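You operate a simulated robot arm through the tools that you are given. There is no shell and no other tool. Be economical: measure what you need, move in short steps, check, and stop when the job is done.

You are at the controls of a simulated robot arm. One attempt, no reset.

JOB
Pack the joystick up: tension to 0, twist locked, knob to OFF, then the grip cover on.
Fine: slide the cover down till it sits on the palm rest.

Only the result counts: the job must be done as asked and must still hold three seconds after the hand-in. Knocking over, shifting, dropping, spilling or breaking anything else fails it. Lids that push on must go on centred and level and be pressed home; caps that screw on are set level and turned clockwise until they are tight.

ROBOT AND FRAMES
A 6-joint arm with a two-finger parallel gripper, fixed in place. Base frame: the origin is at the foot of the arm, x ahead of it, y to its left, z up. Lengths are in mm, angles in rad, forces in N, time in s.
With the tool pointing down near the work surface it reaches from about 180 to 620 mm from the base axis. Its first joint turns from -1.152 to 1.152 rad. Payload 2.7 kg.
The tool frame sits at the grasp point between the pads (the TCP): z along the fingers, y along the line on which they close. The tips reach 23 mm beyond it. The gripper opens to 94 mm. The fingers are 38 mm wide and 10 mm thick; the gripper's body (54 by 96 mm) begins 39 mm behind the TCP.
Orientation is that of the tool frame in the base frame, as a unit quaternion [x, y, z, w]. With the fingers straight down and closing along the base's y, the tool's x points along the base's -x, its y along +y and its z along -z.

CONTROLS
- The arm moves only by the tool servo_tool. Its argument "commands" is a list of rows, each an object of numbers (a shift or turn left out is 0, a gripper value left out holds the last): "x", "y", "z": the shift along the tool's x, y, z in mm; "wx", "wy", "wz": the turn, a rotation vector about the tool's x, y, z in rad; "hand": the gripper command, from -1 (shut) to 1 (fully open), values between in proportion. In form: [{"x": .., "y": .., "z": .., "wx": .., "wy": .., "wz": .., "hand": ..}, ...]. A call has 1 to 20 rows; each row is the pose to reach, as a shift and turn from the pose commanded when the call began, along the tool's axes at that moment. A row lasts 0.2 s, in which the tool goes at most 50 mm and 0.15 rad; a call with a longer step from one row to the next is refused whole, and so is a gripper value outside its range. Where a pose cannot be reached the arm comes as near as it can. A force on the tool above 40 N (or 10 N above the force at the start of the call, whichever is more), or a blocked arm, ends the call early, and 0.2 s more pass. The fingers move at their own pace (about 45 mm/s each) and stop on an object; they squeeze with about 33 N. The grip force told is the motor's: it shows also when the fingers shut on nothing. Time passes only in rows, and 0.2 s behind the last, so rows that repeat a pose let the fingers close. The reply holds the time, the measured pose of the TCP, the force on the tool along the base axes, the opening and the grip force, in the units named above and with some noise, with the torque about the TCP (base axes, N m) and any sound that the robot's microphone picked up.
- Cameras (640 x 400 px; columns grow to the right, rows downward): "scene" is fixed at [91.6, -460.3, 1393.8]; the picture's right is [0.48, -0.88, 0.00], its down [-0.59, -0.33, -0.73] and it looks along [0.64, 0.35, -0.68] (base axes); focal length 321 px, centre (320, 200). "wrist" rides on the gripper at [87, 16, -74] in the tool frame; the picture's right is [-0.18, 0.98, 0.00], its down [-0.58, -0.11, -0.81] and it looks along [-0.79, -0.15, 0.59] (tool axes); focal length 243 px, centre (320, 200).
- snapshot(camera): a new picture of that camera. No time passes.
- pixel_to_xyz(camera, pixels): for up to 12 pixels [column, row] of the newest picture of that camera ("zoom" is the newest enlarged one), the place [x, y, z] in the base frame of the surface seen there, good to about 2 mm. No time passes.
- close_up(camera, box): a new picture of the part [left, top, right, bottom] of that camera's present view, enlarged. No time passes.
- hand_in(): hands the job in; it is judged then, once.

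Keep the steps short. Do not move on a guess: measure, check each grasp and each placing, and mend mistakes. In all there are 80 turns and 46 pictures (those below and enlarged ones count). Leave the gripper open and the arm clear of the work at the hand-in unless told otherwise, and finish with a single line.

The tools are called after ">>>" as name(argument=value, ...) on one line, values as JSON. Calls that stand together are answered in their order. servo_tool: Moves the arm, as the interface text tells. Its arguments: {"type":"object","properties":{"commands":{"type":"array"}},"required":["commands"]} The other tools are called the same way: snapshot (camera) takes a picture; pixel_to_xyz (camera, pixels) gives the place of the surface under pixels of a picture; close_up (camera, box) takes an enlarged picture of a part of a camera's view; hand_in () hands the job in.

At the start:

```text
t: 0.0
eef_pos: [408.1, -119.5, 1129.5]
tool_rot: [-0.001, 1.0, 0.0, 0.0]
ft_force: [0.1, -0.7, -1.1]
torque: [-0.01, -0.06, 0.03]
gripper_width: 94.1
gripper_force: 0.2
```

scene: 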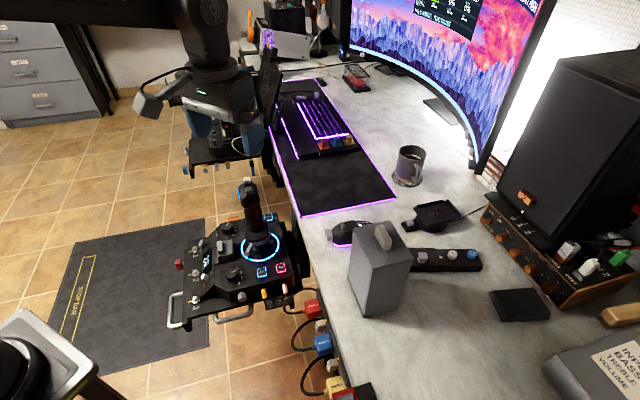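
wrist: 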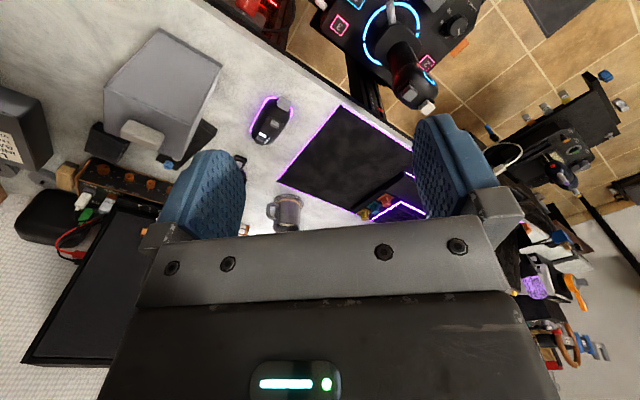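

I see the joystick around (250,250) in the scene picture and a grey box with a handle at (380,265), which is probably the cover. I'll enlarge both.

>>> close_up(camera="scene", box=[160, 170, 320, 330])

>>> close_up(camera="scene", box=[320, 180, 500, 330])

```text
2.50 times, centred on (240, 250) of scene
```

zoom: 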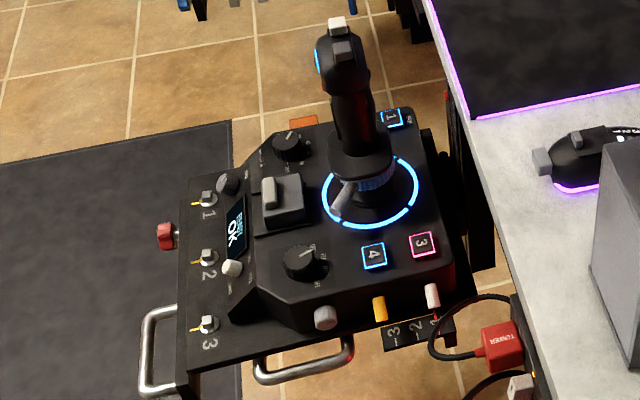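

```text
2.67 times, centred on (410, 255) of scene
```

zoom: 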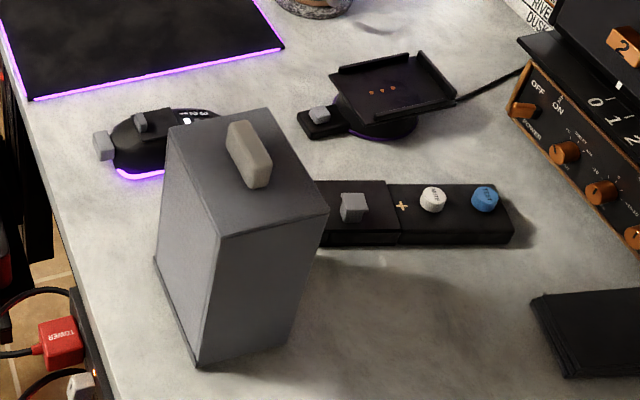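

Next I'll read the labels on the panel with tighter views.

>>> close_up(camera="scene", box=[205, 195, 255, 227])

>>> close_up(camera="scene", box=[210, 255, 260, 287])

>>> close_up(camera="scene", box=[230, 205, 280, 237])

```text
12.50 times, centred on (230, 211) of scene
```

zoom: 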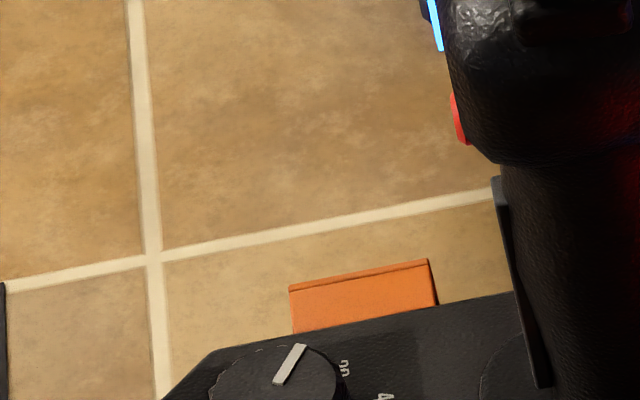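

```text
12.50 times, centred on (235, 271) of scene
```

zoom: 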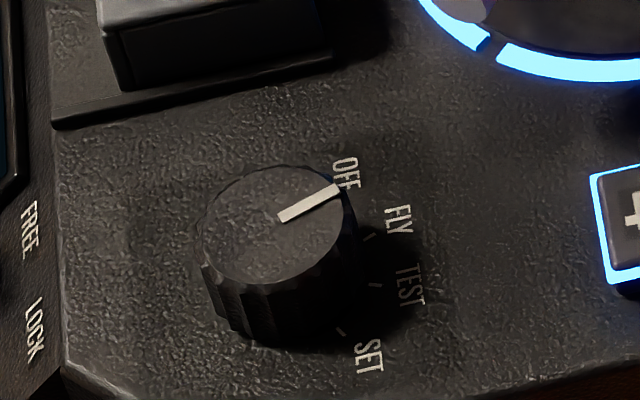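

```text
12.50 times, centred on (255, 221) of scene
```

zoom: 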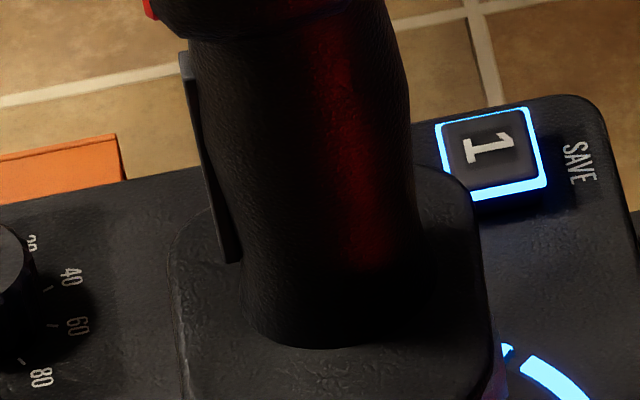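

>>> close_up(camera="scene", box=[230, 228, 280, 260])

>>> close_up(camera="scene", box=[200, 254, 238, 278])

>>> close_up(camera="scene", box=[210, 216, 248, 240])

>>> close_up(camera="scene", box=[200, 234, 250, 266])

```text
12.50 times, centred on (255, 244) of scene
```

zoom: 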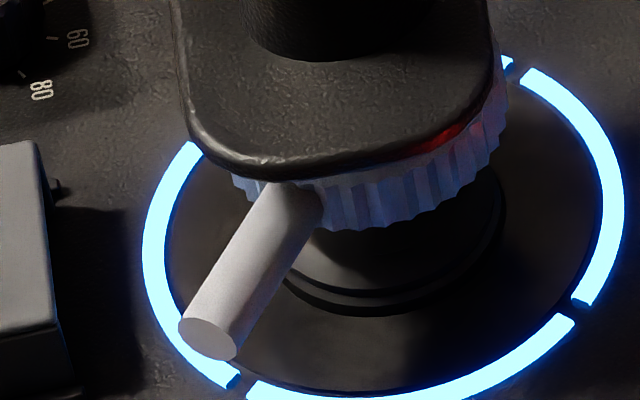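

```text
16.00 times, centred on (219, 266) of scene
```

zoom: 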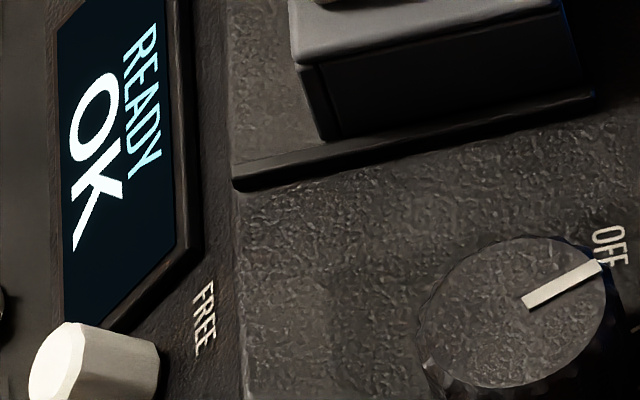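

```text
16.00 times, centred on (229, 228) of scene
```

zoom: 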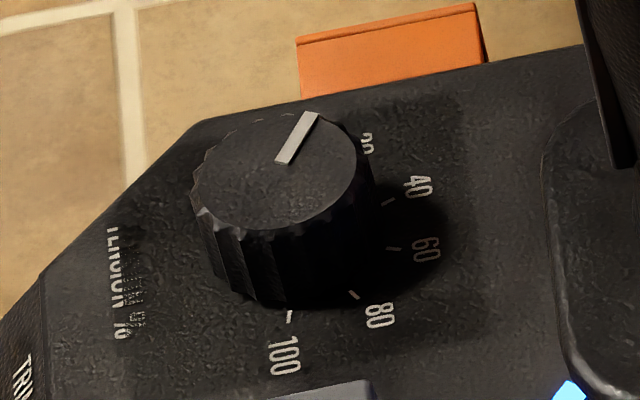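

```text
12.50 times, centred on (225, 250) of scene
```

zoom: 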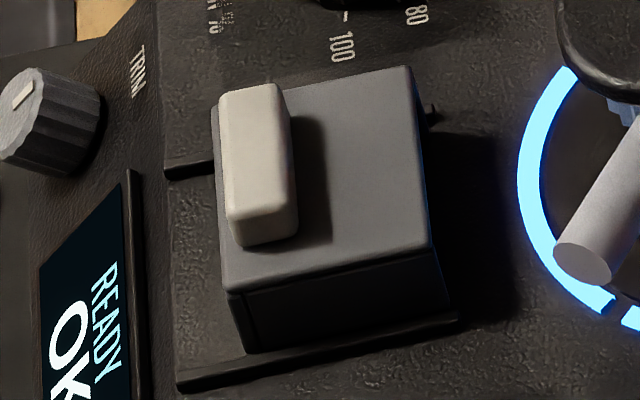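

>>> close_up(camera="scene", box=[200, 262, 238, 286])

>>> pixel_to_xyz(camera="scene", pixels=[[217.5, 243], [230, 243], [247.5, 185], [251, 225], [243, 254], [247, 262], [255, 262], [275, 235], [380, 240], [355, 235], [385, 262], [408, 240]])

```text
16.00 times, centred on (219, 274) of scene
```

zoom: 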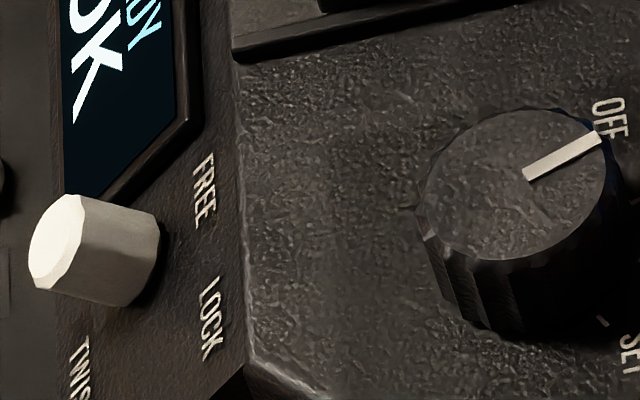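

```text
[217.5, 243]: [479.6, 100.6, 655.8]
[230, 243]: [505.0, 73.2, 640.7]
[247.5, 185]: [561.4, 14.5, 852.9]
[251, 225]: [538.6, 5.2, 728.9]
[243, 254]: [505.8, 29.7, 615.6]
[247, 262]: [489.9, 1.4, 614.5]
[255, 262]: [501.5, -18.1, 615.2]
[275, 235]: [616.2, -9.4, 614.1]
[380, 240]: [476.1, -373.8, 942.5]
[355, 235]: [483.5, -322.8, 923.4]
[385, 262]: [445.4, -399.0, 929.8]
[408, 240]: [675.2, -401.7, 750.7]
```

>>> close_up(camera="scene", box=[195, 205, 295, 268])

```text
6.35 times, centred on (245, 236) of scene
```

zoom: 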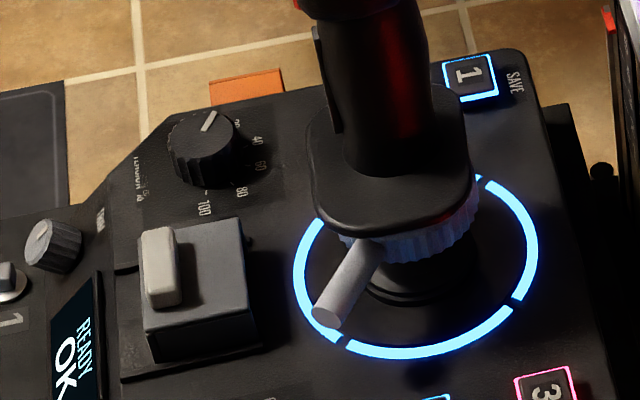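

>>> pixel_to_xyz(camera="zoom", pixels=[[204, 130], [214, 113], [206, 208], [242, 190], [173, 135], [235, 128], [200, 150], [160, 232], [170, 300], [330, 190], [460, 190], [340, 315]])

>>> pixel_to_xyz(camera="zoom", pixels=[[145, 228], [240, 218], [150, 330], [254, 318], [375, 245], [370, 205], [310, 130], [460, 100], [390, 150], [220, 370], [350, 230], [415, 290]])

```text
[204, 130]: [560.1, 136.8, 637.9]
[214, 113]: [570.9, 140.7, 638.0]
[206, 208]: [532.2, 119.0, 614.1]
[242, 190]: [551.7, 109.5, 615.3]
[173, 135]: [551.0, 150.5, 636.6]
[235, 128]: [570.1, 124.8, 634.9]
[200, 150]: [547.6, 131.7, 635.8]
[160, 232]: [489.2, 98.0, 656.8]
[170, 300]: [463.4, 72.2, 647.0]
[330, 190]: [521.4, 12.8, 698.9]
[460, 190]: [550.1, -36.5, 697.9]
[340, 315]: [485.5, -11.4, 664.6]
```

```text
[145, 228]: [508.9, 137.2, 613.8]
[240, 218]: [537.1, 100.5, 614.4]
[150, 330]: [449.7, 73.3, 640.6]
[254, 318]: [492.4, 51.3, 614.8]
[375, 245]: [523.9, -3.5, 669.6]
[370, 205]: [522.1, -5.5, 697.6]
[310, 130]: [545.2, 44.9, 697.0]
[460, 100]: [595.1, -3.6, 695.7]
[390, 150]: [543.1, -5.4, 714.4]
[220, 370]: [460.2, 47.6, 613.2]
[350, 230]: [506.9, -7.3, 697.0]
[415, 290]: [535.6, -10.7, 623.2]
```

The panel top is at z≈614, the tension knob is near (558,138) and the palm rest is at z≈697. I'll move the arm to the user side at about (300,40,870) so the wrist camera can look at the panel.

>>> servo_tool(commands=[{"x": 14, "y": 20, "z": 33}, {"x": 27, "y": 40, "z": 65}, {"x": 40, "y": 60, "z": 98}, {"x": 54, "y": 80, "z": 130}, {"x": 68, "y": 100, "z": 163}, {"x": 81, "y": 120, "z": 195}, {"x": 95, "y": 140, "z": 228}, {"x": 108, "y": 160, "z": 260}, {"x": 108, "y": 160, "z": 260}])

>>> snapshot(camera="wrist")

```text
t: 2.0
eef_pos: [300.9, 40.1, 871.1]
tool_rot: [0.0, 1.0, 0.001, 0.001]
ft_force: [-0.4, -1.0, 0.2]
torque: [0.0, 0.03, -0.01]
gripper_width: 94.1
gripper_force: 0.1
```

```text
32 pictures are left
```

wrist: 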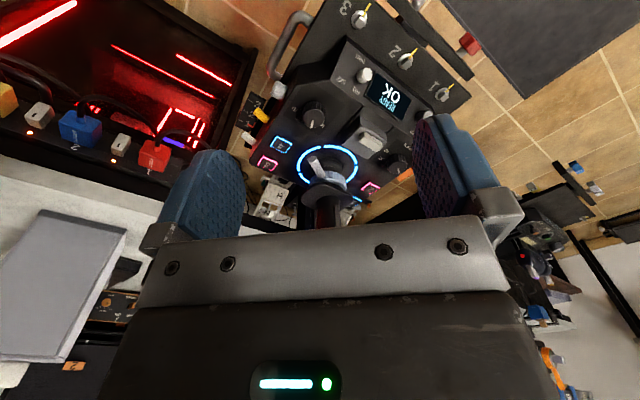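

I have a good view of the panel. I'll enlarge it.

>>> close_up(camera="wrist", box=[290, 60, 370, 110])

>>> close_up(camera="wrist", box=[260, 60, 420, 210])

```text
8.00 times, centred on (330, 85) of wrist
```

zoom: 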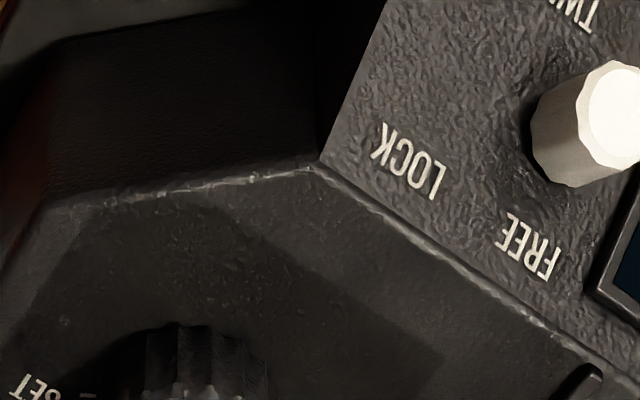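

```text
2.67 times, centred on (340, 135) of wrist
```

zoom: 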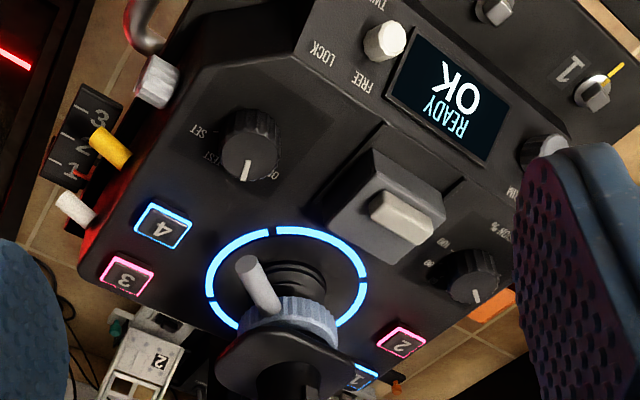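

>>> close_up(camera="wrist", box=[335, 55, 415, 105])

>>> pixel_to_xyz(camera="zoom", pixels=[[200, 130], [240, 100], [260, 140], [130, 180], [60, 120], [200, 40], [300, 220], [400, 50], [560, 200], [20, 140], [250, 180], [180, 165]])

>>> close_up(camera="wrist", box=[290, 90, 340, 135])

>>> pixel_to_xyz(camera="zoom", pixels=[[260, 150], [300, 290], [310, 200], [380, 160], [230, 200], [230, 100], [390, 250], [330, 330], [60, 170], [140, 240], [440, 220], [300, 250]])

```text
8.00 times, centred on (375, 80) of wrist
```

zoom: 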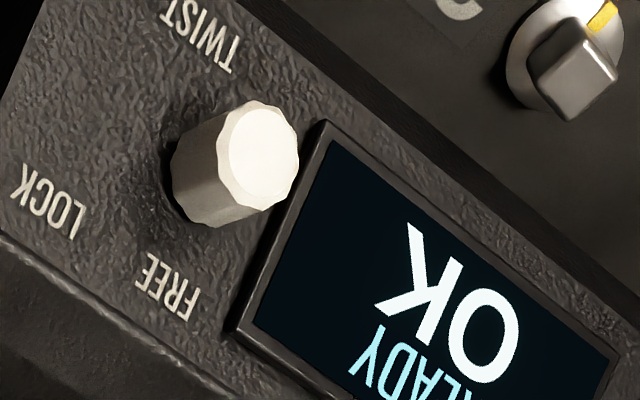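

```text
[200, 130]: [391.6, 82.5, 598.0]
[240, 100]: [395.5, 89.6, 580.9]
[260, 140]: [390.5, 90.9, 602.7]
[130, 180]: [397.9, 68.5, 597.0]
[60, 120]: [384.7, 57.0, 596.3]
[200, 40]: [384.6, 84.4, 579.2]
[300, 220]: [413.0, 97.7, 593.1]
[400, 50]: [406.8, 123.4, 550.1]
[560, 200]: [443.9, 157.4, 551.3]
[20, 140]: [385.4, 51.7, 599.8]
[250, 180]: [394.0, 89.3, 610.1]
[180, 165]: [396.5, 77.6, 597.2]
```

```text
8.89 times, centred on (315, 112) of wrist
```

zoom: 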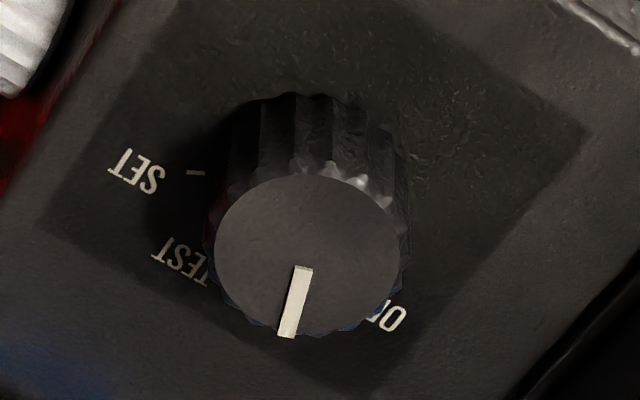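

```text
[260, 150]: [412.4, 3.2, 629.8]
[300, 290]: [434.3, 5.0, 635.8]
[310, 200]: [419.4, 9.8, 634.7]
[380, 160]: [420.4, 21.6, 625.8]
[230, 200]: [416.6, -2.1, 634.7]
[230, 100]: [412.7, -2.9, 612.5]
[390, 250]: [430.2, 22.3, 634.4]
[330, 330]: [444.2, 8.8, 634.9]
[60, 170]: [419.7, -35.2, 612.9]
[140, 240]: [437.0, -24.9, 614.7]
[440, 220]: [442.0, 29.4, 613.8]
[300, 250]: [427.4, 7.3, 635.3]
```

>>> pixel_to_xyz(camera="wrist", pixels=[[445, 93], [405, 62], [360, 18], [282, 144], [268, 161], [371, 188], [345, 45], [325, 75], [415, 120], [328, 165], [375, 140], [363, 74]])

>>> pixel_to_xyz(camera="scene", pixels=[[239, 274], [239.5, 277.8], [236.6, 281.6], [237, 268.8], [241.2, 272.2], [242.2, 277.3], [234, 228], [236, 227.6], [229.5, 233.4], [231.5, 232.9], [232.7, 230.9], [227.3, 234.7]])

```text
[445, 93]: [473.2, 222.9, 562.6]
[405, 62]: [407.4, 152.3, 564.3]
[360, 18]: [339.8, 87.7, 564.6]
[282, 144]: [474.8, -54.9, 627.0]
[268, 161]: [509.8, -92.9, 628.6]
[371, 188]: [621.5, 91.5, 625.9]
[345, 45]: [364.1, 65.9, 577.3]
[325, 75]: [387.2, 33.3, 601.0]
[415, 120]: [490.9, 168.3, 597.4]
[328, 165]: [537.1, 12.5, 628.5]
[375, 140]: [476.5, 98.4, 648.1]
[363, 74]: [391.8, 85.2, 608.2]
```

```text
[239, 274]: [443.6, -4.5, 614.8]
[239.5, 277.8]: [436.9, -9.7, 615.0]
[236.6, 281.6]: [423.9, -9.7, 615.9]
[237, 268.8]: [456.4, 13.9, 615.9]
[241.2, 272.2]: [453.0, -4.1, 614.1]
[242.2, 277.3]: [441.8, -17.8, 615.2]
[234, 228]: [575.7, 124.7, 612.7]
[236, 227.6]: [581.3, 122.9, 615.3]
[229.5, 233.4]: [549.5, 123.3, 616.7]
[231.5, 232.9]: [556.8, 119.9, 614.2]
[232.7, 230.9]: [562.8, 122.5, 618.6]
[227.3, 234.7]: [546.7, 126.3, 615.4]
```

The toggles show the panel is turned 45°: its lateral axis is about (0.71,0.71) and away from the user is (0.71,-0.71). The mode knob seems to point at FLY and the tension knob at 20. I'll yaw the tool 45° to line up with the panel and move in to see the TWIST control.

>>> servo_tool(commands=[{"x": -4, "y": 17, "z": 25, "wz": 0.098}, {"x": -8, "y": 34, "z": 50, "wz": 0.196}, {"x": -12, "y": 52, "z": 76, "wz": 0.294}, {"x": -16, "y": 69, "z": 101, "wz": 0.393}, {"x": -20, "y": 86, "z": 127, "wz": 0.491}, {"x": -24, "y": 103, "z": 152, "wz": 0.589}, {"x": -28, "y": 120, "z": 178, "wz": 0.687}, {"x": -32, "y": 138, "z": 203, "wz": 0.785}, {"x": -32, "y": 138, "z": 203, "wz": 0.785}])

>>> snapshot(camera="wrist")

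```text
t: 4.0
eef_pos: [333.0, 180.2, 667.8]
tool_rot: [0.382, 0.924, 0.001, 0.001]
ft_force: [0.0, -0.1, -0.4]
torque: [0.0, 0.02, 0.04]
gripper_width: 94.2
gripper_force: 0.3
```

```text
27 pictures are left
```

wrist: 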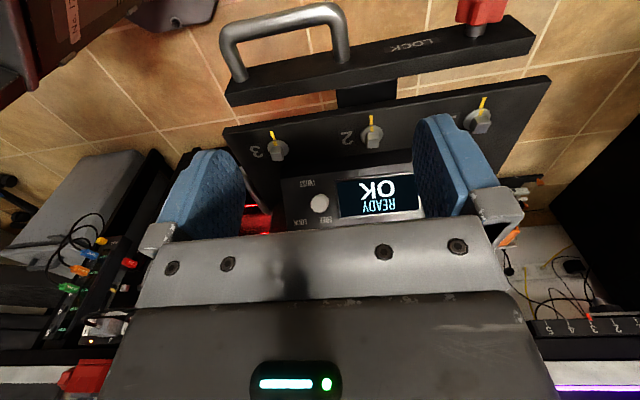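

>>> close_up(camera="wrist", box=[283, 168, 347, 232])

>>> pixel_to_xyz(camera="zoom", pixels=[[220, 100], [200, 325], [310, 322], [280, 210], [258, 205], [300, 230], [80, 100], [100, 250], [385, 130], [279, 245], [255, 230], [279, 180]])

```text
6.25 times, centred on (315, 200) of wrist
```

zoom: 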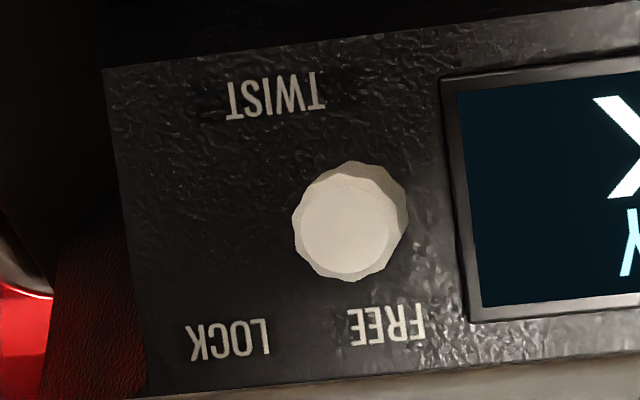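

```text
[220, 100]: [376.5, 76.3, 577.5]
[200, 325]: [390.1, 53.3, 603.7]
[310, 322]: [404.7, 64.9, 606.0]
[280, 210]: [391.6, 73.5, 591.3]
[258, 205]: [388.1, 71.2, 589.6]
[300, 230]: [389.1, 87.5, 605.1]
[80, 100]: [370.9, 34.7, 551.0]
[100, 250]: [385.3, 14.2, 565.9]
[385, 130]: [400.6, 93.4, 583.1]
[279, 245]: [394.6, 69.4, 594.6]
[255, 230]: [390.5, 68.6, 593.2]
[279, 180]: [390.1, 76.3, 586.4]
```

The TWIST knob sits on the FREE side of its centre line, so it slides or flips toward LOCK along -L. I'll measure it precisely.

>>> pixel_to_xyz(camera="zoom", pixels=[[345, 232], [305, 232], [385, 232], [345, 195], [345, 268], [355, 168], [402, 210], [230, 340], [387, 325], [275, 92], [420, 250], [430, 215]])

```text
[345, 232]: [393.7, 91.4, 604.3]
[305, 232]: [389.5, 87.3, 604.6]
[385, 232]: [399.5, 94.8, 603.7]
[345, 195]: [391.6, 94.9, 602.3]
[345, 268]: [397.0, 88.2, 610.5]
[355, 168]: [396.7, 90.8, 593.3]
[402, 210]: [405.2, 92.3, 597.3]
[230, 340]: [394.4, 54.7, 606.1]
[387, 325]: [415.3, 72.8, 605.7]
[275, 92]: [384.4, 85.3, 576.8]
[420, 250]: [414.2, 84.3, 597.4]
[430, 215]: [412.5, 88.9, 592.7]
```

Plan: with the gripper closed and vertical, place the fingers on the +L side of the TWIST knob with the tips at about z 597. First I'll close and move above that spot.

>>> servo_tool(commands=[{"hand": -1}, {"x": -25, "y": 2, "hand": -1}, {"x": -50, "y": 4, "hand": -1}, {"x": -75, "y": 6, "hand": -1}, {"x": -99, "y": 8, "hand": -1}, {"x": -99, "y": 8, "z": 15, "hand": -1}, {"x": -99, "y": 8, "z": 30, "hand": -1}, {"x": -99, "y": 8, "z": 40, "hand": -1}, {"x": -99, "y": 8, "z": 48, "hand": -1}, {"x": -99, "y": 8, "z": 48, "hand": -1}])

>>> close_up(camera="scene", box=[190, 240, 260, 285])

```text
t: 6.2
eef_pos: [408.0, 115.3, 620.1]
tool_rot: [0.381, 0.924, -0.001, 0.0]
ft_force: [-8.9, 2.6, 19.1]
torque: [-0.19, -0.1, -0.12]
gripper_width: 0.0
gripper_force: 33.3
```

```text
8.89 times, centred on (225, 262) of scene
```

zoom: 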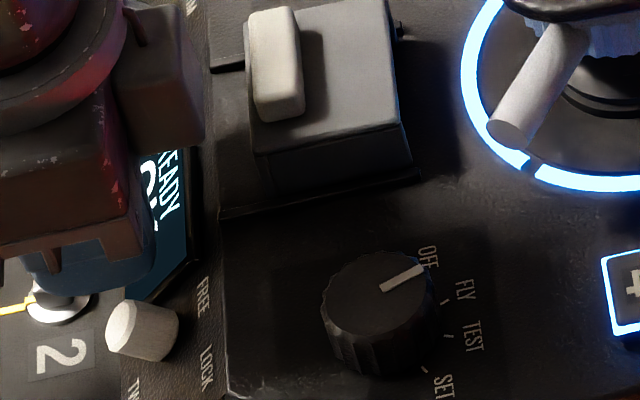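

The 19 N upward force means the fingertips touched the bezel. I'll raise 4 mm and then push along -L in small steps.

>>> servo_tool(commands=[{"z": -2}, {"z": -4}, {"y": -4, "z": -4}, {"y": -8, "z": -4}, {"y": -12, "z": -4}, {"y": -16, "z": -4}, {"y": -20, "z": -4}, {"y": -24, "z": -4}, {"y": -28, "z": -4}, {"y": -32, "z": -4}])

>>> close_up(camera="scene", box=[190, 240, 260, 285])

```text
t: 8.4
eef_pos: [385.9, 91.4, 622.0]
tool_rot: [0.382, 0.924, 0.001, 0.0]
ft_force: [0.0, 3.5, 0.2]
torque: [0.09, -0.01, -0.01]
gripper_width: 0.0
gripper_force: 33.2
```

```text
8.89 times, centred on (225, 262) of scene
```

zoom: 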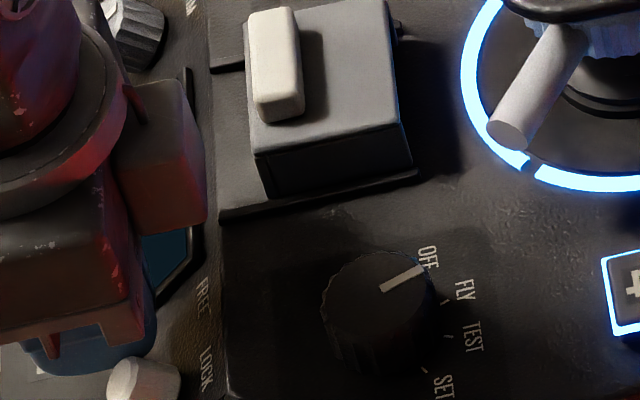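

The knob moved toward LOCK with little force and no click yet. I'll push on gently until it stops.

>>> servo_tool(commands=[{"y": -2}, {"y": -4}, {"y": -6}, {"y": -8}, {"y": -8}])

```text
t: 9.3
eef_pos: [385.6, 91.0, 624.0]
tool_rot: [0.379, 0.925, 0.005, 0.006]
ft_force: [2.5, 6.6, -2.5]
torque: [0.13, -0.04, 0.01]
gripper_width: 0.0
gripper_force: 32.9
stopped in row 4: the force on the tool passed its limit at 43 N (the readings are from after the stop); the commanded pose is now the measured one
```

The force rose at a stop, so it is probably at LOCK. I'll back off, lift, and look.

>>> servo_tool(commands=[{"y": 6}, {"y": 12}, {"y": 12, "z": -30}, {"y": 12, "z": -60}, {"y": 12, "z": -90}, {"x": 40, "y": 12, "z": -90, "hand": 1}, {"x": 80, "y": 12, "z": -90, "hand": 1}, {"x": 80, "y": 12, "z": -90, "hand": 1}])

>>> close_up(camera="scene", box=[200, 256, 250, 288])

>>> snapshot(camera="wrist")

```text
t: 11.1
eef_pos: [337.4, 152.9, 714.5]
tool_rot: [0.38, 0.925, 0.004, 0.004]
ft_force: [0.2, 0.0, 0.1]
torque: [0.0, 0.01, 0.03]
gripper_width: 68.6
gripper_force: 0.0
```

```text
12.50 times, centred on (225, 272) of scene
```

zoom: 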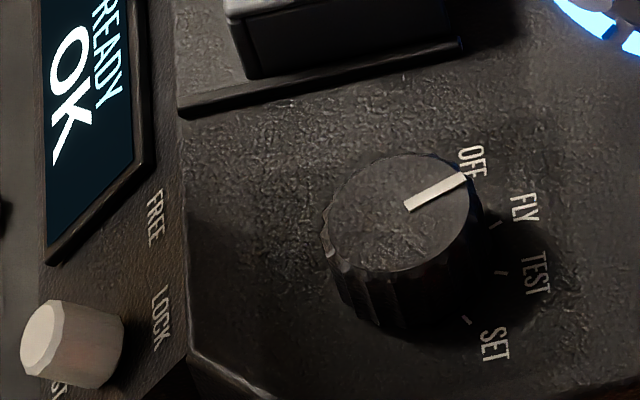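

```text
22 pictures are left
```

wrist: 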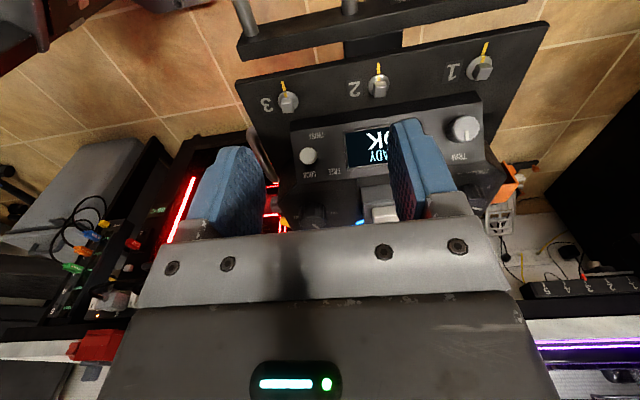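

TWIST is now at LOCK. Next is the mode knob, so I'll measure its centre, rim and neighbours, and the tension knob as well.

>>> pixel_to_xyz(camera="zoom", pixels=[[404, 210], [334, 215], [474, 200], [400, 265], [415, 160], [408, 207], [462, 180], [470, 160], [523, 208], [540, 272], [495, 345], [350, 190]])

>>> pixel_to_xyz(camera="scene", pixels=[[242, 297], [227.8, 220.5], [231.9, 224.4], [235.1, 227.2], [235.7, 231.1], [232.75, 235.2], [226.75, 237.7], [226, 227], [222, 226], [233, 220], [228.3, 223.3], [230.8, 216.5]])

```text
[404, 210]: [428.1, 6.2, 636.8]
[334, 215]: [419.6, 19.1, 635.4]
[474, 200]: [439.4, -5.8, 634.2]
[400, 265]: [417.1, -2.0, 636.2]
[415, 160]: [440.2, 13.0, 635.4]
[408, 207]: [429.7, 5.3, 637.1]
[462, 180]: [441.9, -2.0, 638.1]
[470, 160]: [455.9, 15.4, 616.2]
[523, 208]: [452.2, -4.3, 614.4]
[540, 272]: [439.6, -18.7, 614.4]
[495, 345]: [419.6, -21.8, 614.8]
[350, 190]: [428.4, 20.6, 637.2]
```

```text
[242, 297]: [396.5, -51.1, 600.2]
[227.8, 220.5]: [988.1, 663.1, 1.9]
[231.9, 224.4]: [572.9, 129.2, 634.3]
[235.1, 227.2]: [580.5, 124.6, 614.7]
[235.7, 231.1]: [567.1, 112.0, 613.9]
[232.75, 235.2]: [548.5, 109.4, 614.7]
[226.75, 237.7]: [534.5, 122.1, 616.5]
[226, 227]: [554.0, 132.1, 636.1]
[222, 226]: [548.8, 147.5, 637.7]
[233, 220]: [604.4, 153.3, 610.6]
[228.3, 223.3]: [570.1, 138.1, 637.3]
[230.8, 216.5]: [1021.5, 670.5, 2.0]
```

Mode knob: centre (428.5,7), radius about 16. It points at FLY (about -27°) and OFF is at about +15°, so it needs about 40° CCW. I'll move over it and straighten the small tilt.

>>> servo_tool(commands=[{"x": -42, "y": -10, "wx": 0.005, "wy": 0.002, "wz": 0.003, "hand": 0.19}, {"x": -84, "y": -19, "wx": 0.01, "wy": 0.004, "wz": 0.006, "hand": 0.19}, {"x": -126, "y": -29, "wx": 0.01, "wy": 0.004, "wz": 0.006, "hand": 0.19}, {"x": -167.5, "y": -38.8, "wx": 0.01, "wy": 0.004, "wz": 0.006, "hand": 0.19}, {"x": -167.5, "y": -38.8, "z": 25, "wx": 0.01, "wy": 0.004, "wz": 0.006, "hand": 0.19}, {"x": -167.5, "y": -38.8, "z": 45, "wx": 0.01, "wy": 0.004, "wz": 0.006, "hand": 0.19}, {"x": -167.5, "y": -38.8, "z": 60, "wx": 0.01, "wy": 0.004, "wz": 0.006, "hand": 0.19}, {"x": -167.5, "y": -38.8, "z": 72, "wx": 0.01, "wy": 0.004, "wz": 0.006, "hand": 0.19}, {"x": -167.5, "y": -38.8, "z": 72, "wx": 0.01, "wy": 0.004, "wz": 0.006, "hand": 0.19}])

>>> close_up(camera="scene", box=[195, 225, 285, 295])

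```text
t: 13.1
eef_pos: [428.7, 11.7, 643.5]
tool_rot: [0.382, 0.924, 0.001, 0.002]
ft_force: [0.5, 0.1, -0.1]
torque: [0.0, -0.02, 0.0]
gripper_width: 55.9
gripper_force: 0.2
```

```text
5.71 times, centred on (240, 260) of scene
```

zoom: 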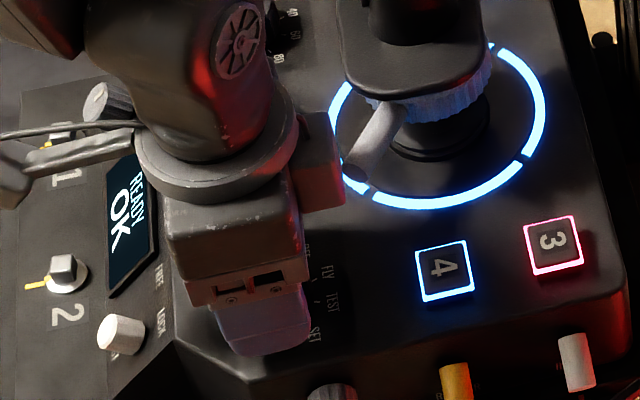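

There's no contact, but I'm about 5 mm off in y. I'll correct that and close on the knob.

>>> servo_tool(commands=[{"x": -3.2, "y": -3.5, "z": 2}, {"x": -3.2, "y": -3.5, "z": 2}, {"x": -3.2, "y": -3.5, "z": 2, "hand": -1}, {"x": -3.2, "y": -3.5, "z": 2, "hand": -1}, {"x": -3.2, "y": -3.5, "z": 2, "hand": -1}, {"x": -3.2, "y": -3.5, "z": 2, "hand": -1}])

```text
t: 14.5
eef_pos: [428.5, 6.2, 641.1]
tool_rot: [0.382, 0.924, 0.001, 0.002]
ft_force: [7.6, 8.4, -10.3]
torque: [-0.09, -0.3, -0.02]
gripper_width: 33.2
gripper_force: 45.0
```

I have the knob (33.2 mm wide). Now I'll turn it CCW, which is negative wz, by 0.70 rad.

>>> servo_tool(commands=[{"y": 1}, {"y": 1, "wz": -0.1}, {"y": 1, "wz": -0.2}, {"y": 1, "wz": -0.3}, {"y": 1, "wz": -0.4}, {"y": 1, "wz": -0.5}, {"y": 1, "wz": -0.6}, {"y": 1, "wz": -0.7}, {"y": 1, "wz": -0.7}])

```text
t: 16.5
eef_pos: [430.3, 7.6, 640.6]
tool_rot: [0.04, 0.999, 0.001, 0.002]
ft_force: [6.4, 22.3, 0.0]
torque: [0.35, -0.95, -0.02]
gripper_width: 33.2
gripper_force: 45.0
```

It turned freely. I'll open, lift, and back off to check.

>>> servo_tool(commands=[{"hand": 0.19}, {"hand": 0.19}, {"hand": 0.19}, {"z": -25}, {"z": -60}, {"z": -95}, {"x": 40, "z": -110}, {"x": 80, "z": -120}, {"x": 120, "z": -120}, {"x": 120, "z": -120}])

>>> close_up(camera="scene", box=[205, 216, 265, 291])

>>> pixel_to_xyz(camera="scene", pixels=[[231.7, 272.8]])

```text
t: 18.7
eef_pos: [309.2, 16.3, 759.8]
tool_rot: [0.043, 0.999, 0.0, 0.001]
ft_force: [-0.1, 0.4, 0.9]
torque: [0.03, -0.01, -0.02]
gripper_width: 56.1
gripper_force: 0.2
```

```text
5.33 times, centred on (235, 254) of scene
```

zoom: 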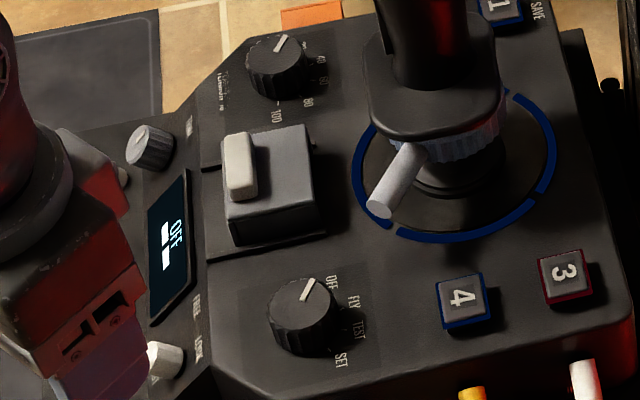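

```text
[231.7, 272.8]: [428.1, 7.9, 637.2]
```

The display reads OFF and the lights are out, so the mode knob is done. Now I'll measure the tension knob.

>>> close_up(camera="scene", box=[212, 212, 246, 242])

>>> pixel_to_xyz(camera="zoom", pixels=[[257, 163], [290, 105], [250, 170], [170, 165], [340, 160], [245, 235], [260, 105], [200, 120], [310, 210], [200, 215]])

```text
13.33 times, centred on (229, 227) of scene
```

zoom: 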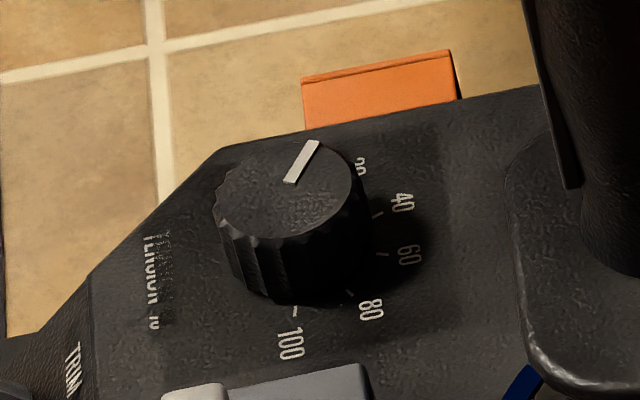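

```text
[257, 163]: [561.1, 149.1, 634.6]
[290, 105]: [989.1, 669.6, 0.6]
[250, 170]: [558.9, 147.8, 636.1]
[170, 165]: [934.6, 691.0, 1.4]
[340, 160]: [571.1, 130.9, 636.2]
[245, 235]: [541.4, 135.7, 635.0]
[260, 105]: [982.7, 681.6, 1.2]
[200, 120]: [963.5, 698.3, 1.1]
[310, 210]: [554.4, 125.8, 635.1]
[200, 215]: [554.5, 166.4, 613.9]
```

>>> pixel_to_xyz(camera="zoom", pixels=[[218, 195], [357, 178], [287, 188], [288, 182], [315, 144], [285, 237], [295, 145], [240, 160], [340, 215], [290, 342], [402, 203], [409, 255]])

```text
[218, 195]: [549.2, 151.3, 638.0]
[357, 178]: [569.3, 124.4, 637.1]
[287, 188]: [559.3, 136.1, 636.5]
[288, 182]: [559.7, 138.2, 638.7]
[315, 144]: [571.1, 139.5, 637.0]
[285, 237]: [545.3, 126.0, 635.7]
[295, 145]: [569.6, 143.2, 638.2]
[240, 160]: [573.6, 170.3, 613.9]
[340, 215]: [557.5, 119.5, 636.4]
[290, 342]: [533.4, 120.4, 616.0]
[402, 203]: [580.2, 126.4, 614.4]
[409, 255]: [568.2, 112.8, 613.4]
```

Tension knob: centre (559.3,137.3). It points near 10–15°, which is "20", and 0 would be at about 55°. I'll turn it CCW in two short bites so the wrist camera stays clear of the stick, and approach from high on the left side.

>>> servo_tool(commands=[{"x": -33, "y": 35, "wz": -0.07, "hand": -0.02}, {"x": -60, "y": 70, "wz": -0.14, "hand": -0.02}, {"x": -80, "y": 110, "wz": -0.21, "hand": -0.02}, {"x": -98, "y": 142, "wz": -0.28, "hand": -0.02}, {"x": -138, "y": 142, "wz": -0.35, "hand": -0.02}, {"x": -180, "y": 142, "wz": -0.35, "hand": -0.02}, {"x": -220, "y": 142, "wz": -0.35, "hand": -0.02}, {"x": -238.5, "y": 142.5, "wz": -0.35, "hand": -0.02}, {"x": -238.5, "y": 142.5, "wz": -0.35, "hand": -0.02}])

>>> pixel_to_xyz(camera="scene", pixels=[[231.2, 240.5], [230.5, 239], [234, 240], [220, 242], [219, 246]])

```text
t: 20.7
eef_pos: [559.1, 137.1, 759.4]
tool_rot: [-0.132, 0.991, 0.0, 0.001]
ft_force: [0.0, -0.6, -0.1]
torque: [0.03, 0.0, -0.01]
gripper_width: 46.2
gripper_force: 0.0
```

```text
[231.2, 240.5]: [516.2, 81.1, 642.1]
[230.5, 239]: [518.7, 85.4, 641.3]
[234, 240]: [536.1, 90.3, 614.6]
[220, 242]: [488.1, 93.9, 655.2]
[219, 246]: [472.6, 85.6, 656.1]
```

I'm centred over the knob and the block edge is well clear. Descending.

>>> servo_tool(commands=[{"z": 30}, {"z": 60}, {"z": 80}, {"z": 95}, {"z": 107}, {"z": 117}, {"z": 117}])

>>> close_up(camera="scene", box=[195, 180, 285, 250])

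```text
t: 22.3
eef_pos: [561.1, 138.4, 645.7]
tool_rot: [-0.132, 0.991, 0.0, 0.001]
ft_force: [0.3, 0.4, -0.5]
torque: [0.03, -0.02, 0.0]
gripper_width: 46.3
gripper_force: 0.1
```

```text
5.71 times, centred on (240, 215) of scene
```

zoom: 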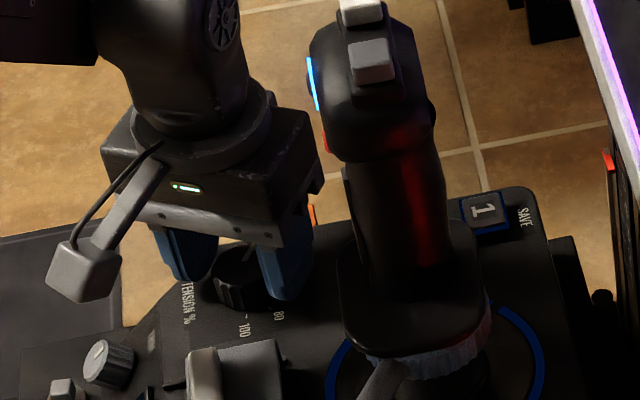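

The knob is between the fingers. I'll go 3 mm lower, close, and turn 0.40 rad.

>>> servo_tool(commands=[{"z": 2}, {"z": 3}, {"z": 3, "hand": -1}, {"z": 3, "hand": -1}, {"z": 3, "hand": -1}, {"z": 3, "wz": -0.1, "hand": -1}, {"z": 3, "wz": -0.2, "hand": -1}, {"z": 3, "wz": -0.3, "hand": -1}, {"z": 3, "wz": -0.4, "hand": -1}, {"z": 3, "wz": -0.4, "hand": -1}])

```text
t: 24.5
eef_pos: [558.6, 137.8, 642.3]
tool_rot: [-0.327, 0.945, -0.001, 0.001]
ft_force: [-1.3, -1.6, -2.7]
torque: [0.95, -0.33, 0.0]
gripper_width: 33.8
gripper_force: 44.8
```

It's turning freely. I'll continue another 0.33 rad; the camera pod keeps clear of the grip.

>>> servo_tool(commands=[{"wz": -0.08, "hand": -1}, {"wz": -0.16, "hand": -1}, {"wz": -0.24, "hand": -1}, {"wz": -0.33, "hand": -1}, {"wz": -0.33, "hand": -1}])

>>> close_up(camera="scene", box=[195, 180, 285, 250])

```text
t: 25.7
eef_pos: [559.2, 137.4, 642.1]
tool_rot: [-0.477, 0.879, 0.0, 0.0]
ft_force: [-8.7, -3.8, 16.1]
torque: [0.24, 0.72, -0.46]
gripper_width: 33.6
gripper_force: 45.4
```

```text
5.71 times, centred on (240, 215) of scene
```

zoom: 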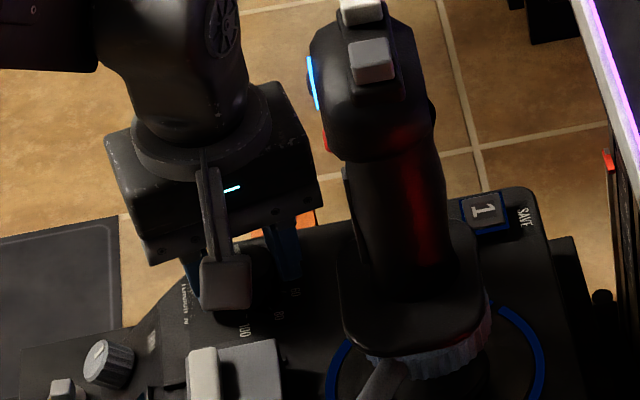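

There is 0.46 N·m resisting torque, probably the stop at 0. I'll open, lift straight up, and check.

>>> servo_tool(commands=[{"hand": -0.02}, {"hand": -0.02}, {"z": -20}, {"z": -50}, {"z": -90}, {"z": -135}, {"z": -170, "wz": 0.1}, {"z": -200, "wz": 0.2}, {"z": -220, "wz": 0.3}, {"z": -220, "wz": 0.4}, {"z": -220, "wz": 0.5}])

>>> close_up(camera="scene", box=[212, 212, 246, 242])

```text
t: 28.1
eef_pos: [558.9, 136.6, 859.0]
tool_rot: [-0.244, 0.97, 0.0, 0.001]
ft_force: [-0.1, -0.8, -0.8]
torque: [-0.01, -0.01, -0.01]
gripper_width: 46.1
gripper_force: 0.1
```

```text
13.33 times, centred on (229, 227) of scene
```

zoom: 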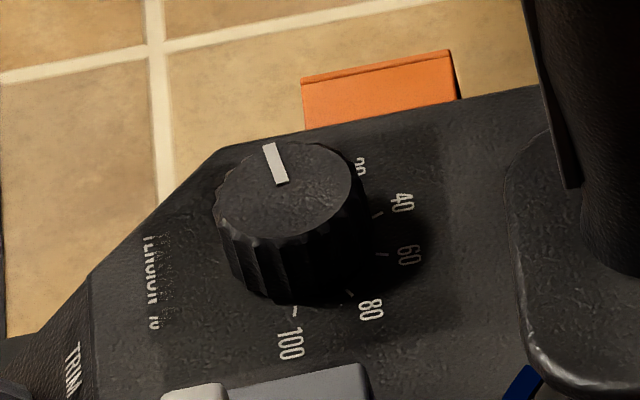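

The pointer is now at about 53°, matching 0. All three settings are done. Next I'll measure the cover, stick and palm rest.

>>> close_up(camera="scene", box=[340, 205, 430, 325])

>>> pixel_to_xyz(camera="scene", pixels=[[355, 229], [390, 222], [412, 259], [373, 267.5], [372, 228], [404, 240], [392, 262.5], [364, 249], [400, 225], [386, 231], [380, 247], [366, 312]])

```text
3.33 times, centred on (385, 265) of scene
```

zoom: 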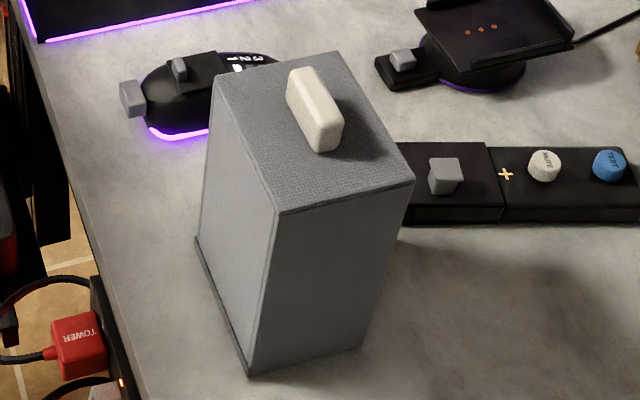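

```text
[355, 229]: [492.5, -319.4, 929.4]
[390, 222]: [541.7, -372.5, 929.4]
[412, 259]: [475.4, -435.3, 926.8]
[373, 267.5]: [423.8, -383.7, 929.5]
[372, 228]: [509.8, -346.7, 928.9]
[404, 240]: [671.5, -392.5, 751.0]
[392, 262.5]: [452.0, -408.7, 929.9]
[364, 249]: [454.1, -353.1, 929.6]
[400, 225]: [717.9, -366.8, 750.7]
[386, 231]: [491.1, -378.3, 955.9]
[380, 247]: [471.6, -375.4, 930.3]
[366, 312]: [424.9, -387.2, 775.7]
```

The cover's top is at z 929.5, centred near (483,-378), about 75×95 mm with its long side along L. I'll look at the grip and palm rest for shape and extent.

>>> close_up(camera="scene", box=[225, 170, 285, 250])

>>> pixel_to_xyz(camera="zoom", pixels=[[240, 255], [228, 330], [255, 358], [340, 360], [400, 310], [396, 240], [385, 215], [245, 215], [250, 290], [390, 270], [320, 350], [265, 205]])

>>> pixel_to_xyz(camera="zoom", pixels=[[265, 40], [290, 20], [275, 65], [300, 60], [225, 70], [232, 120], [235, 140], [310, 100], [330, 50], [320, 30], [285, 120], [260, 100]])

```text
5.00 times, centred on (255, 210) of scene
```

zoom: 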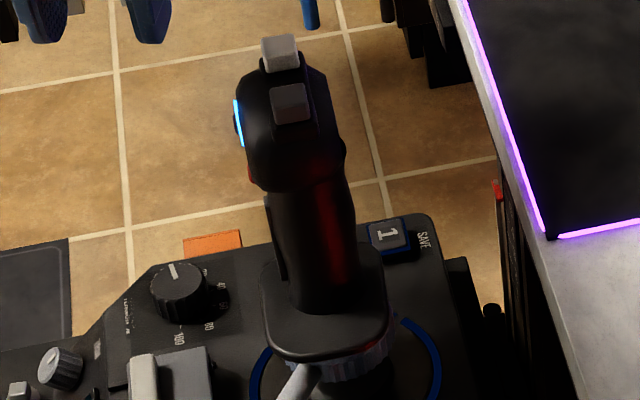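

```text
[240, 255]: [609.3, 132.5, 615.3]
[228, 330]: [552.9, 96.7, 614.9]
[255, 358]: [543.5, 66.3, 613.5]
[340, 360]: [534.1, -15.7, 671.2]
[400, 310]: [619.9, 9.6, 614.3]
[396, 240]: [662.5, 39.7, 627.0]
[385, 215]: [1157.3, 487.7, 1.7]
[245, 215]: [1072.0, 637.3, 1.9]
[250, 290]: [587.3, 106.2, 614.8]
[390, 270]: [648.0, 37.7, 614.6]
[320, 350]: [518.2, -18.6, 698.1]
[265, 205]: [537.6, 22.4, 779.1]
```

```text
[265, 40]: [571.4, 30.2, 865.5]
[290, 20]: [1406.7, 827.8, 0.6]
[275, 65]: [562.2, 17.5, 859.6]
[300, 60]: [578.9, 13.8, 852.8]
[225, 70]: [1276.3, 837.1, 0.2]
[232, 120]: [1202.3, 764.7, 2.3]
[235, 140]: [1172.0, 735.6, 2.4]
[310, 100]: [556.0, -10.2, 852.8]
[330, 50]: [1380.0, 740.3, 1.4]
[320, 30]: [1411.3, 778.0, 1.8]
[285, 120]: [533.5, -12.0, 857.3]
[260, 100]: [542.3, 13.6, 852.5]
```

>>> pixel_to_xyz(camera="zoom", pixels=[[268, 275], [273, 338], [290, 350], [355, 348], [382, 315], [378, 258], [266, 300], [385, 290], [330, 352], [370, 245], [262, 270], [372, 335]])

>>> pixel_to_xyz(camera="zoom", pixels=[[241, 95], [250, 160], [262, 188], [300, 188], [340, 160], [340, 145], [330, 95], [322, 75], [245, 75], [252, 140], [295, 50], [270, 280]])

```text
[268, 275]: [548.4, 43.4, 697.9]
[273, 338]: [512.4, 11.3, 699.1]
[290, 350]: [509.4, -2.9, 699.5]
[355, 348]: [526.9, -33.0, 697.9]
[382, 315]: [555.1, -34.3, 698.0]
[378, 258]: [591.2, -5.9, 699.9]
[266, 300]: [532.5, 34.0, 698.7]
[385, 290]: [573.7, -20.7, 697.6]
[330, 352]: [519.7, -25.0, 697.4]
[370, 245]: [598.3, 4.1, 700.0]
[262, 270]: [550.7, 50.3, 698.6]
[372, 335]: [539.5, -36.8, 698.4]
```

```text
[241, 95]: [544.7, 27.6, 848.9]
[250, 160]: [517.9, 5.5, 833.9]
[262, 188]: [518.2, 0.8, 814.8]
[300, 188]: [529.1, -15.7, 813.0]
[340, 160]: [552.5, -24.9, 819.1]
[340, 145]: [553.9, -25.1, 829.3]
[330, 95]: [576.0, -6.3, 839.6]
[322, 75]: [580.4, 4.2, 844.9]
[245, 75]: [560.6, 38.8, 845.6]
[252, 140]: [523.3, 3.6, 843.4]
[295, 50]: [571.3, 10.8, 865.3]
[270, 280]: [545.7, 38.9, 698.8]
```

The palm rest spans about 70 mm in F (351–421, centre 386), and the stick head spans L 362–432. The cover's outer size is about 78×99 with the same 45° orientation, centred at (482.5,-378.6). I'll go up and test that the arm reaches over the stick at carrying height.

>>> servo_tool(commands=[{"z": -46, "wz": -0.06}, {"z": -92, "wz": -0.12}, {"z": -138, "wz": -0.18}, {"z": -184, "wz": -0.24}, {"z": -231, "wz": -0.297}, {"x": 22, "y": -37, "z": -231, "wz": -0.297}, {"x": 44, "y": -75, "z": -231, "wz": -0.297}, {"x": 66, "y": -112, "z": -231, "wz": -0.297}, {"x": 66, "y": -112, "z": -231, "wz": -0.297}])

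>>> snapshot(camera="wrist")

```text
t: 30.1
eef_pos: [551.9, 5.4, 1090.4]
tool_rot: [-0.386, 0.923, 0.0, 0.001]
ft_force: [-0.4, 0.7, 0.8]
torque: [-0.02, 0.01, 0.02]
gripper_width: 46.1
gripper_force: 0.1
```

```text
13 pictures are left
```

wrist: 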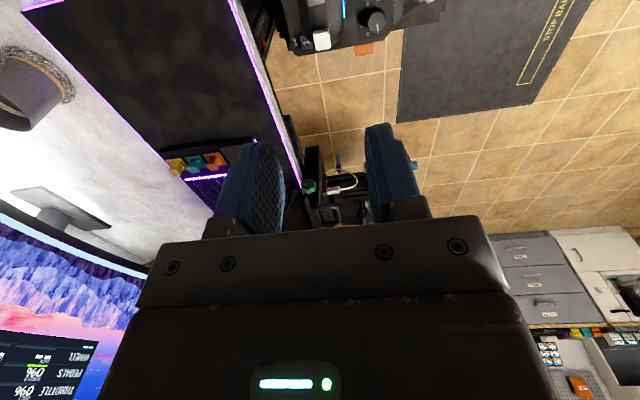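

The position over the stick is reachable. The ring centre is at L≈392, F≈389, so the cover should sit centred near (552,4.5). Now I'll measure the handle closely.

>>> close_up(camera="scene", box=[350, 215, 416, 272])

>>> pixel_to_xyz(camera="zoom", pixels=[[280, 90], [305, 80], [360, 185], [335, 190], [315, 130], [320, 210], [290, 140], [355, 195], [330, 150], [300, 100]])

```text
7.02 times, centred on (383, 244) of scene
```

zoom: 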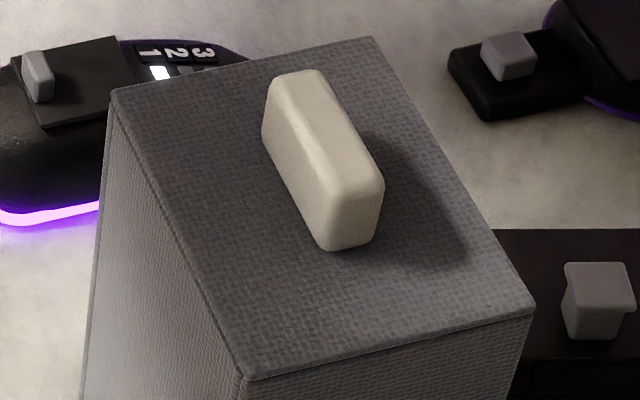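

```text
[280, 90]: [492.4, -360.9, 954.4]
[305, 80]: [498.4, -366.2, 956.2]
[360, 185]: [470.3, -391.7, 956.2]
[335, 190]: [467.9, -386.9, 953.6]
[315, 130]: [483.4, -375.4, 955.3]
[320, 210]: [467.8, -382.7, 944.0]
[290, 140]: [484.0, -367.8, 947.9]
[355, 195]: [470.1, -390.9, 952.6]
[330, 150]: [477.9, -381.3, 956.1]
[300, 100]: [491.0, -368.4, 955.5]
```

The handle centre is (482.3,-377.5), with its top at 956. Moving above it.

>>> servo_tool(commands=[{"x": 36, "y": -24, "z": 5, "wz": 0.007, "hand": 0}, {"x": 72, "y": -49, "z": 11, "wz": 0.007}, {"x": 107, "y": -73, "z": 17, "wz": 0.007}, {"x": 143, "y": -97, "z": 22, "wz": 0.007}, {"x": 179, "y": -122, "z": 28, "wz": 0.007}, {"x": 214, "y": -146, "z": 33, "wz": 0.007}, {"x": 250, "y": -170, "z": 39, "wz": 0.007}, {"x": 286, "y": -195, "z": 44, "wz": 0.007}, {"x": 321.5, "y": -219.2, "z": 50, "wz": 0.007}, {"x": 321.5, "y": -219.2, "z": 50, "wz": 0.007}, {"x": 321.5, "y": -219.2, "z": 50, "wz": 0.007}])

```text
t: 32.5
eef_pos: [484.1, -377.0, 1043.7]
tool_rot: [-0.383, 0.924, 0.0, 0.001]
ft_force: [0.2, -0.6, -0.5]
torque: [0.02, -0.02, 0.01]
gripper_width: 47.1
gripper_force: 0.0
```

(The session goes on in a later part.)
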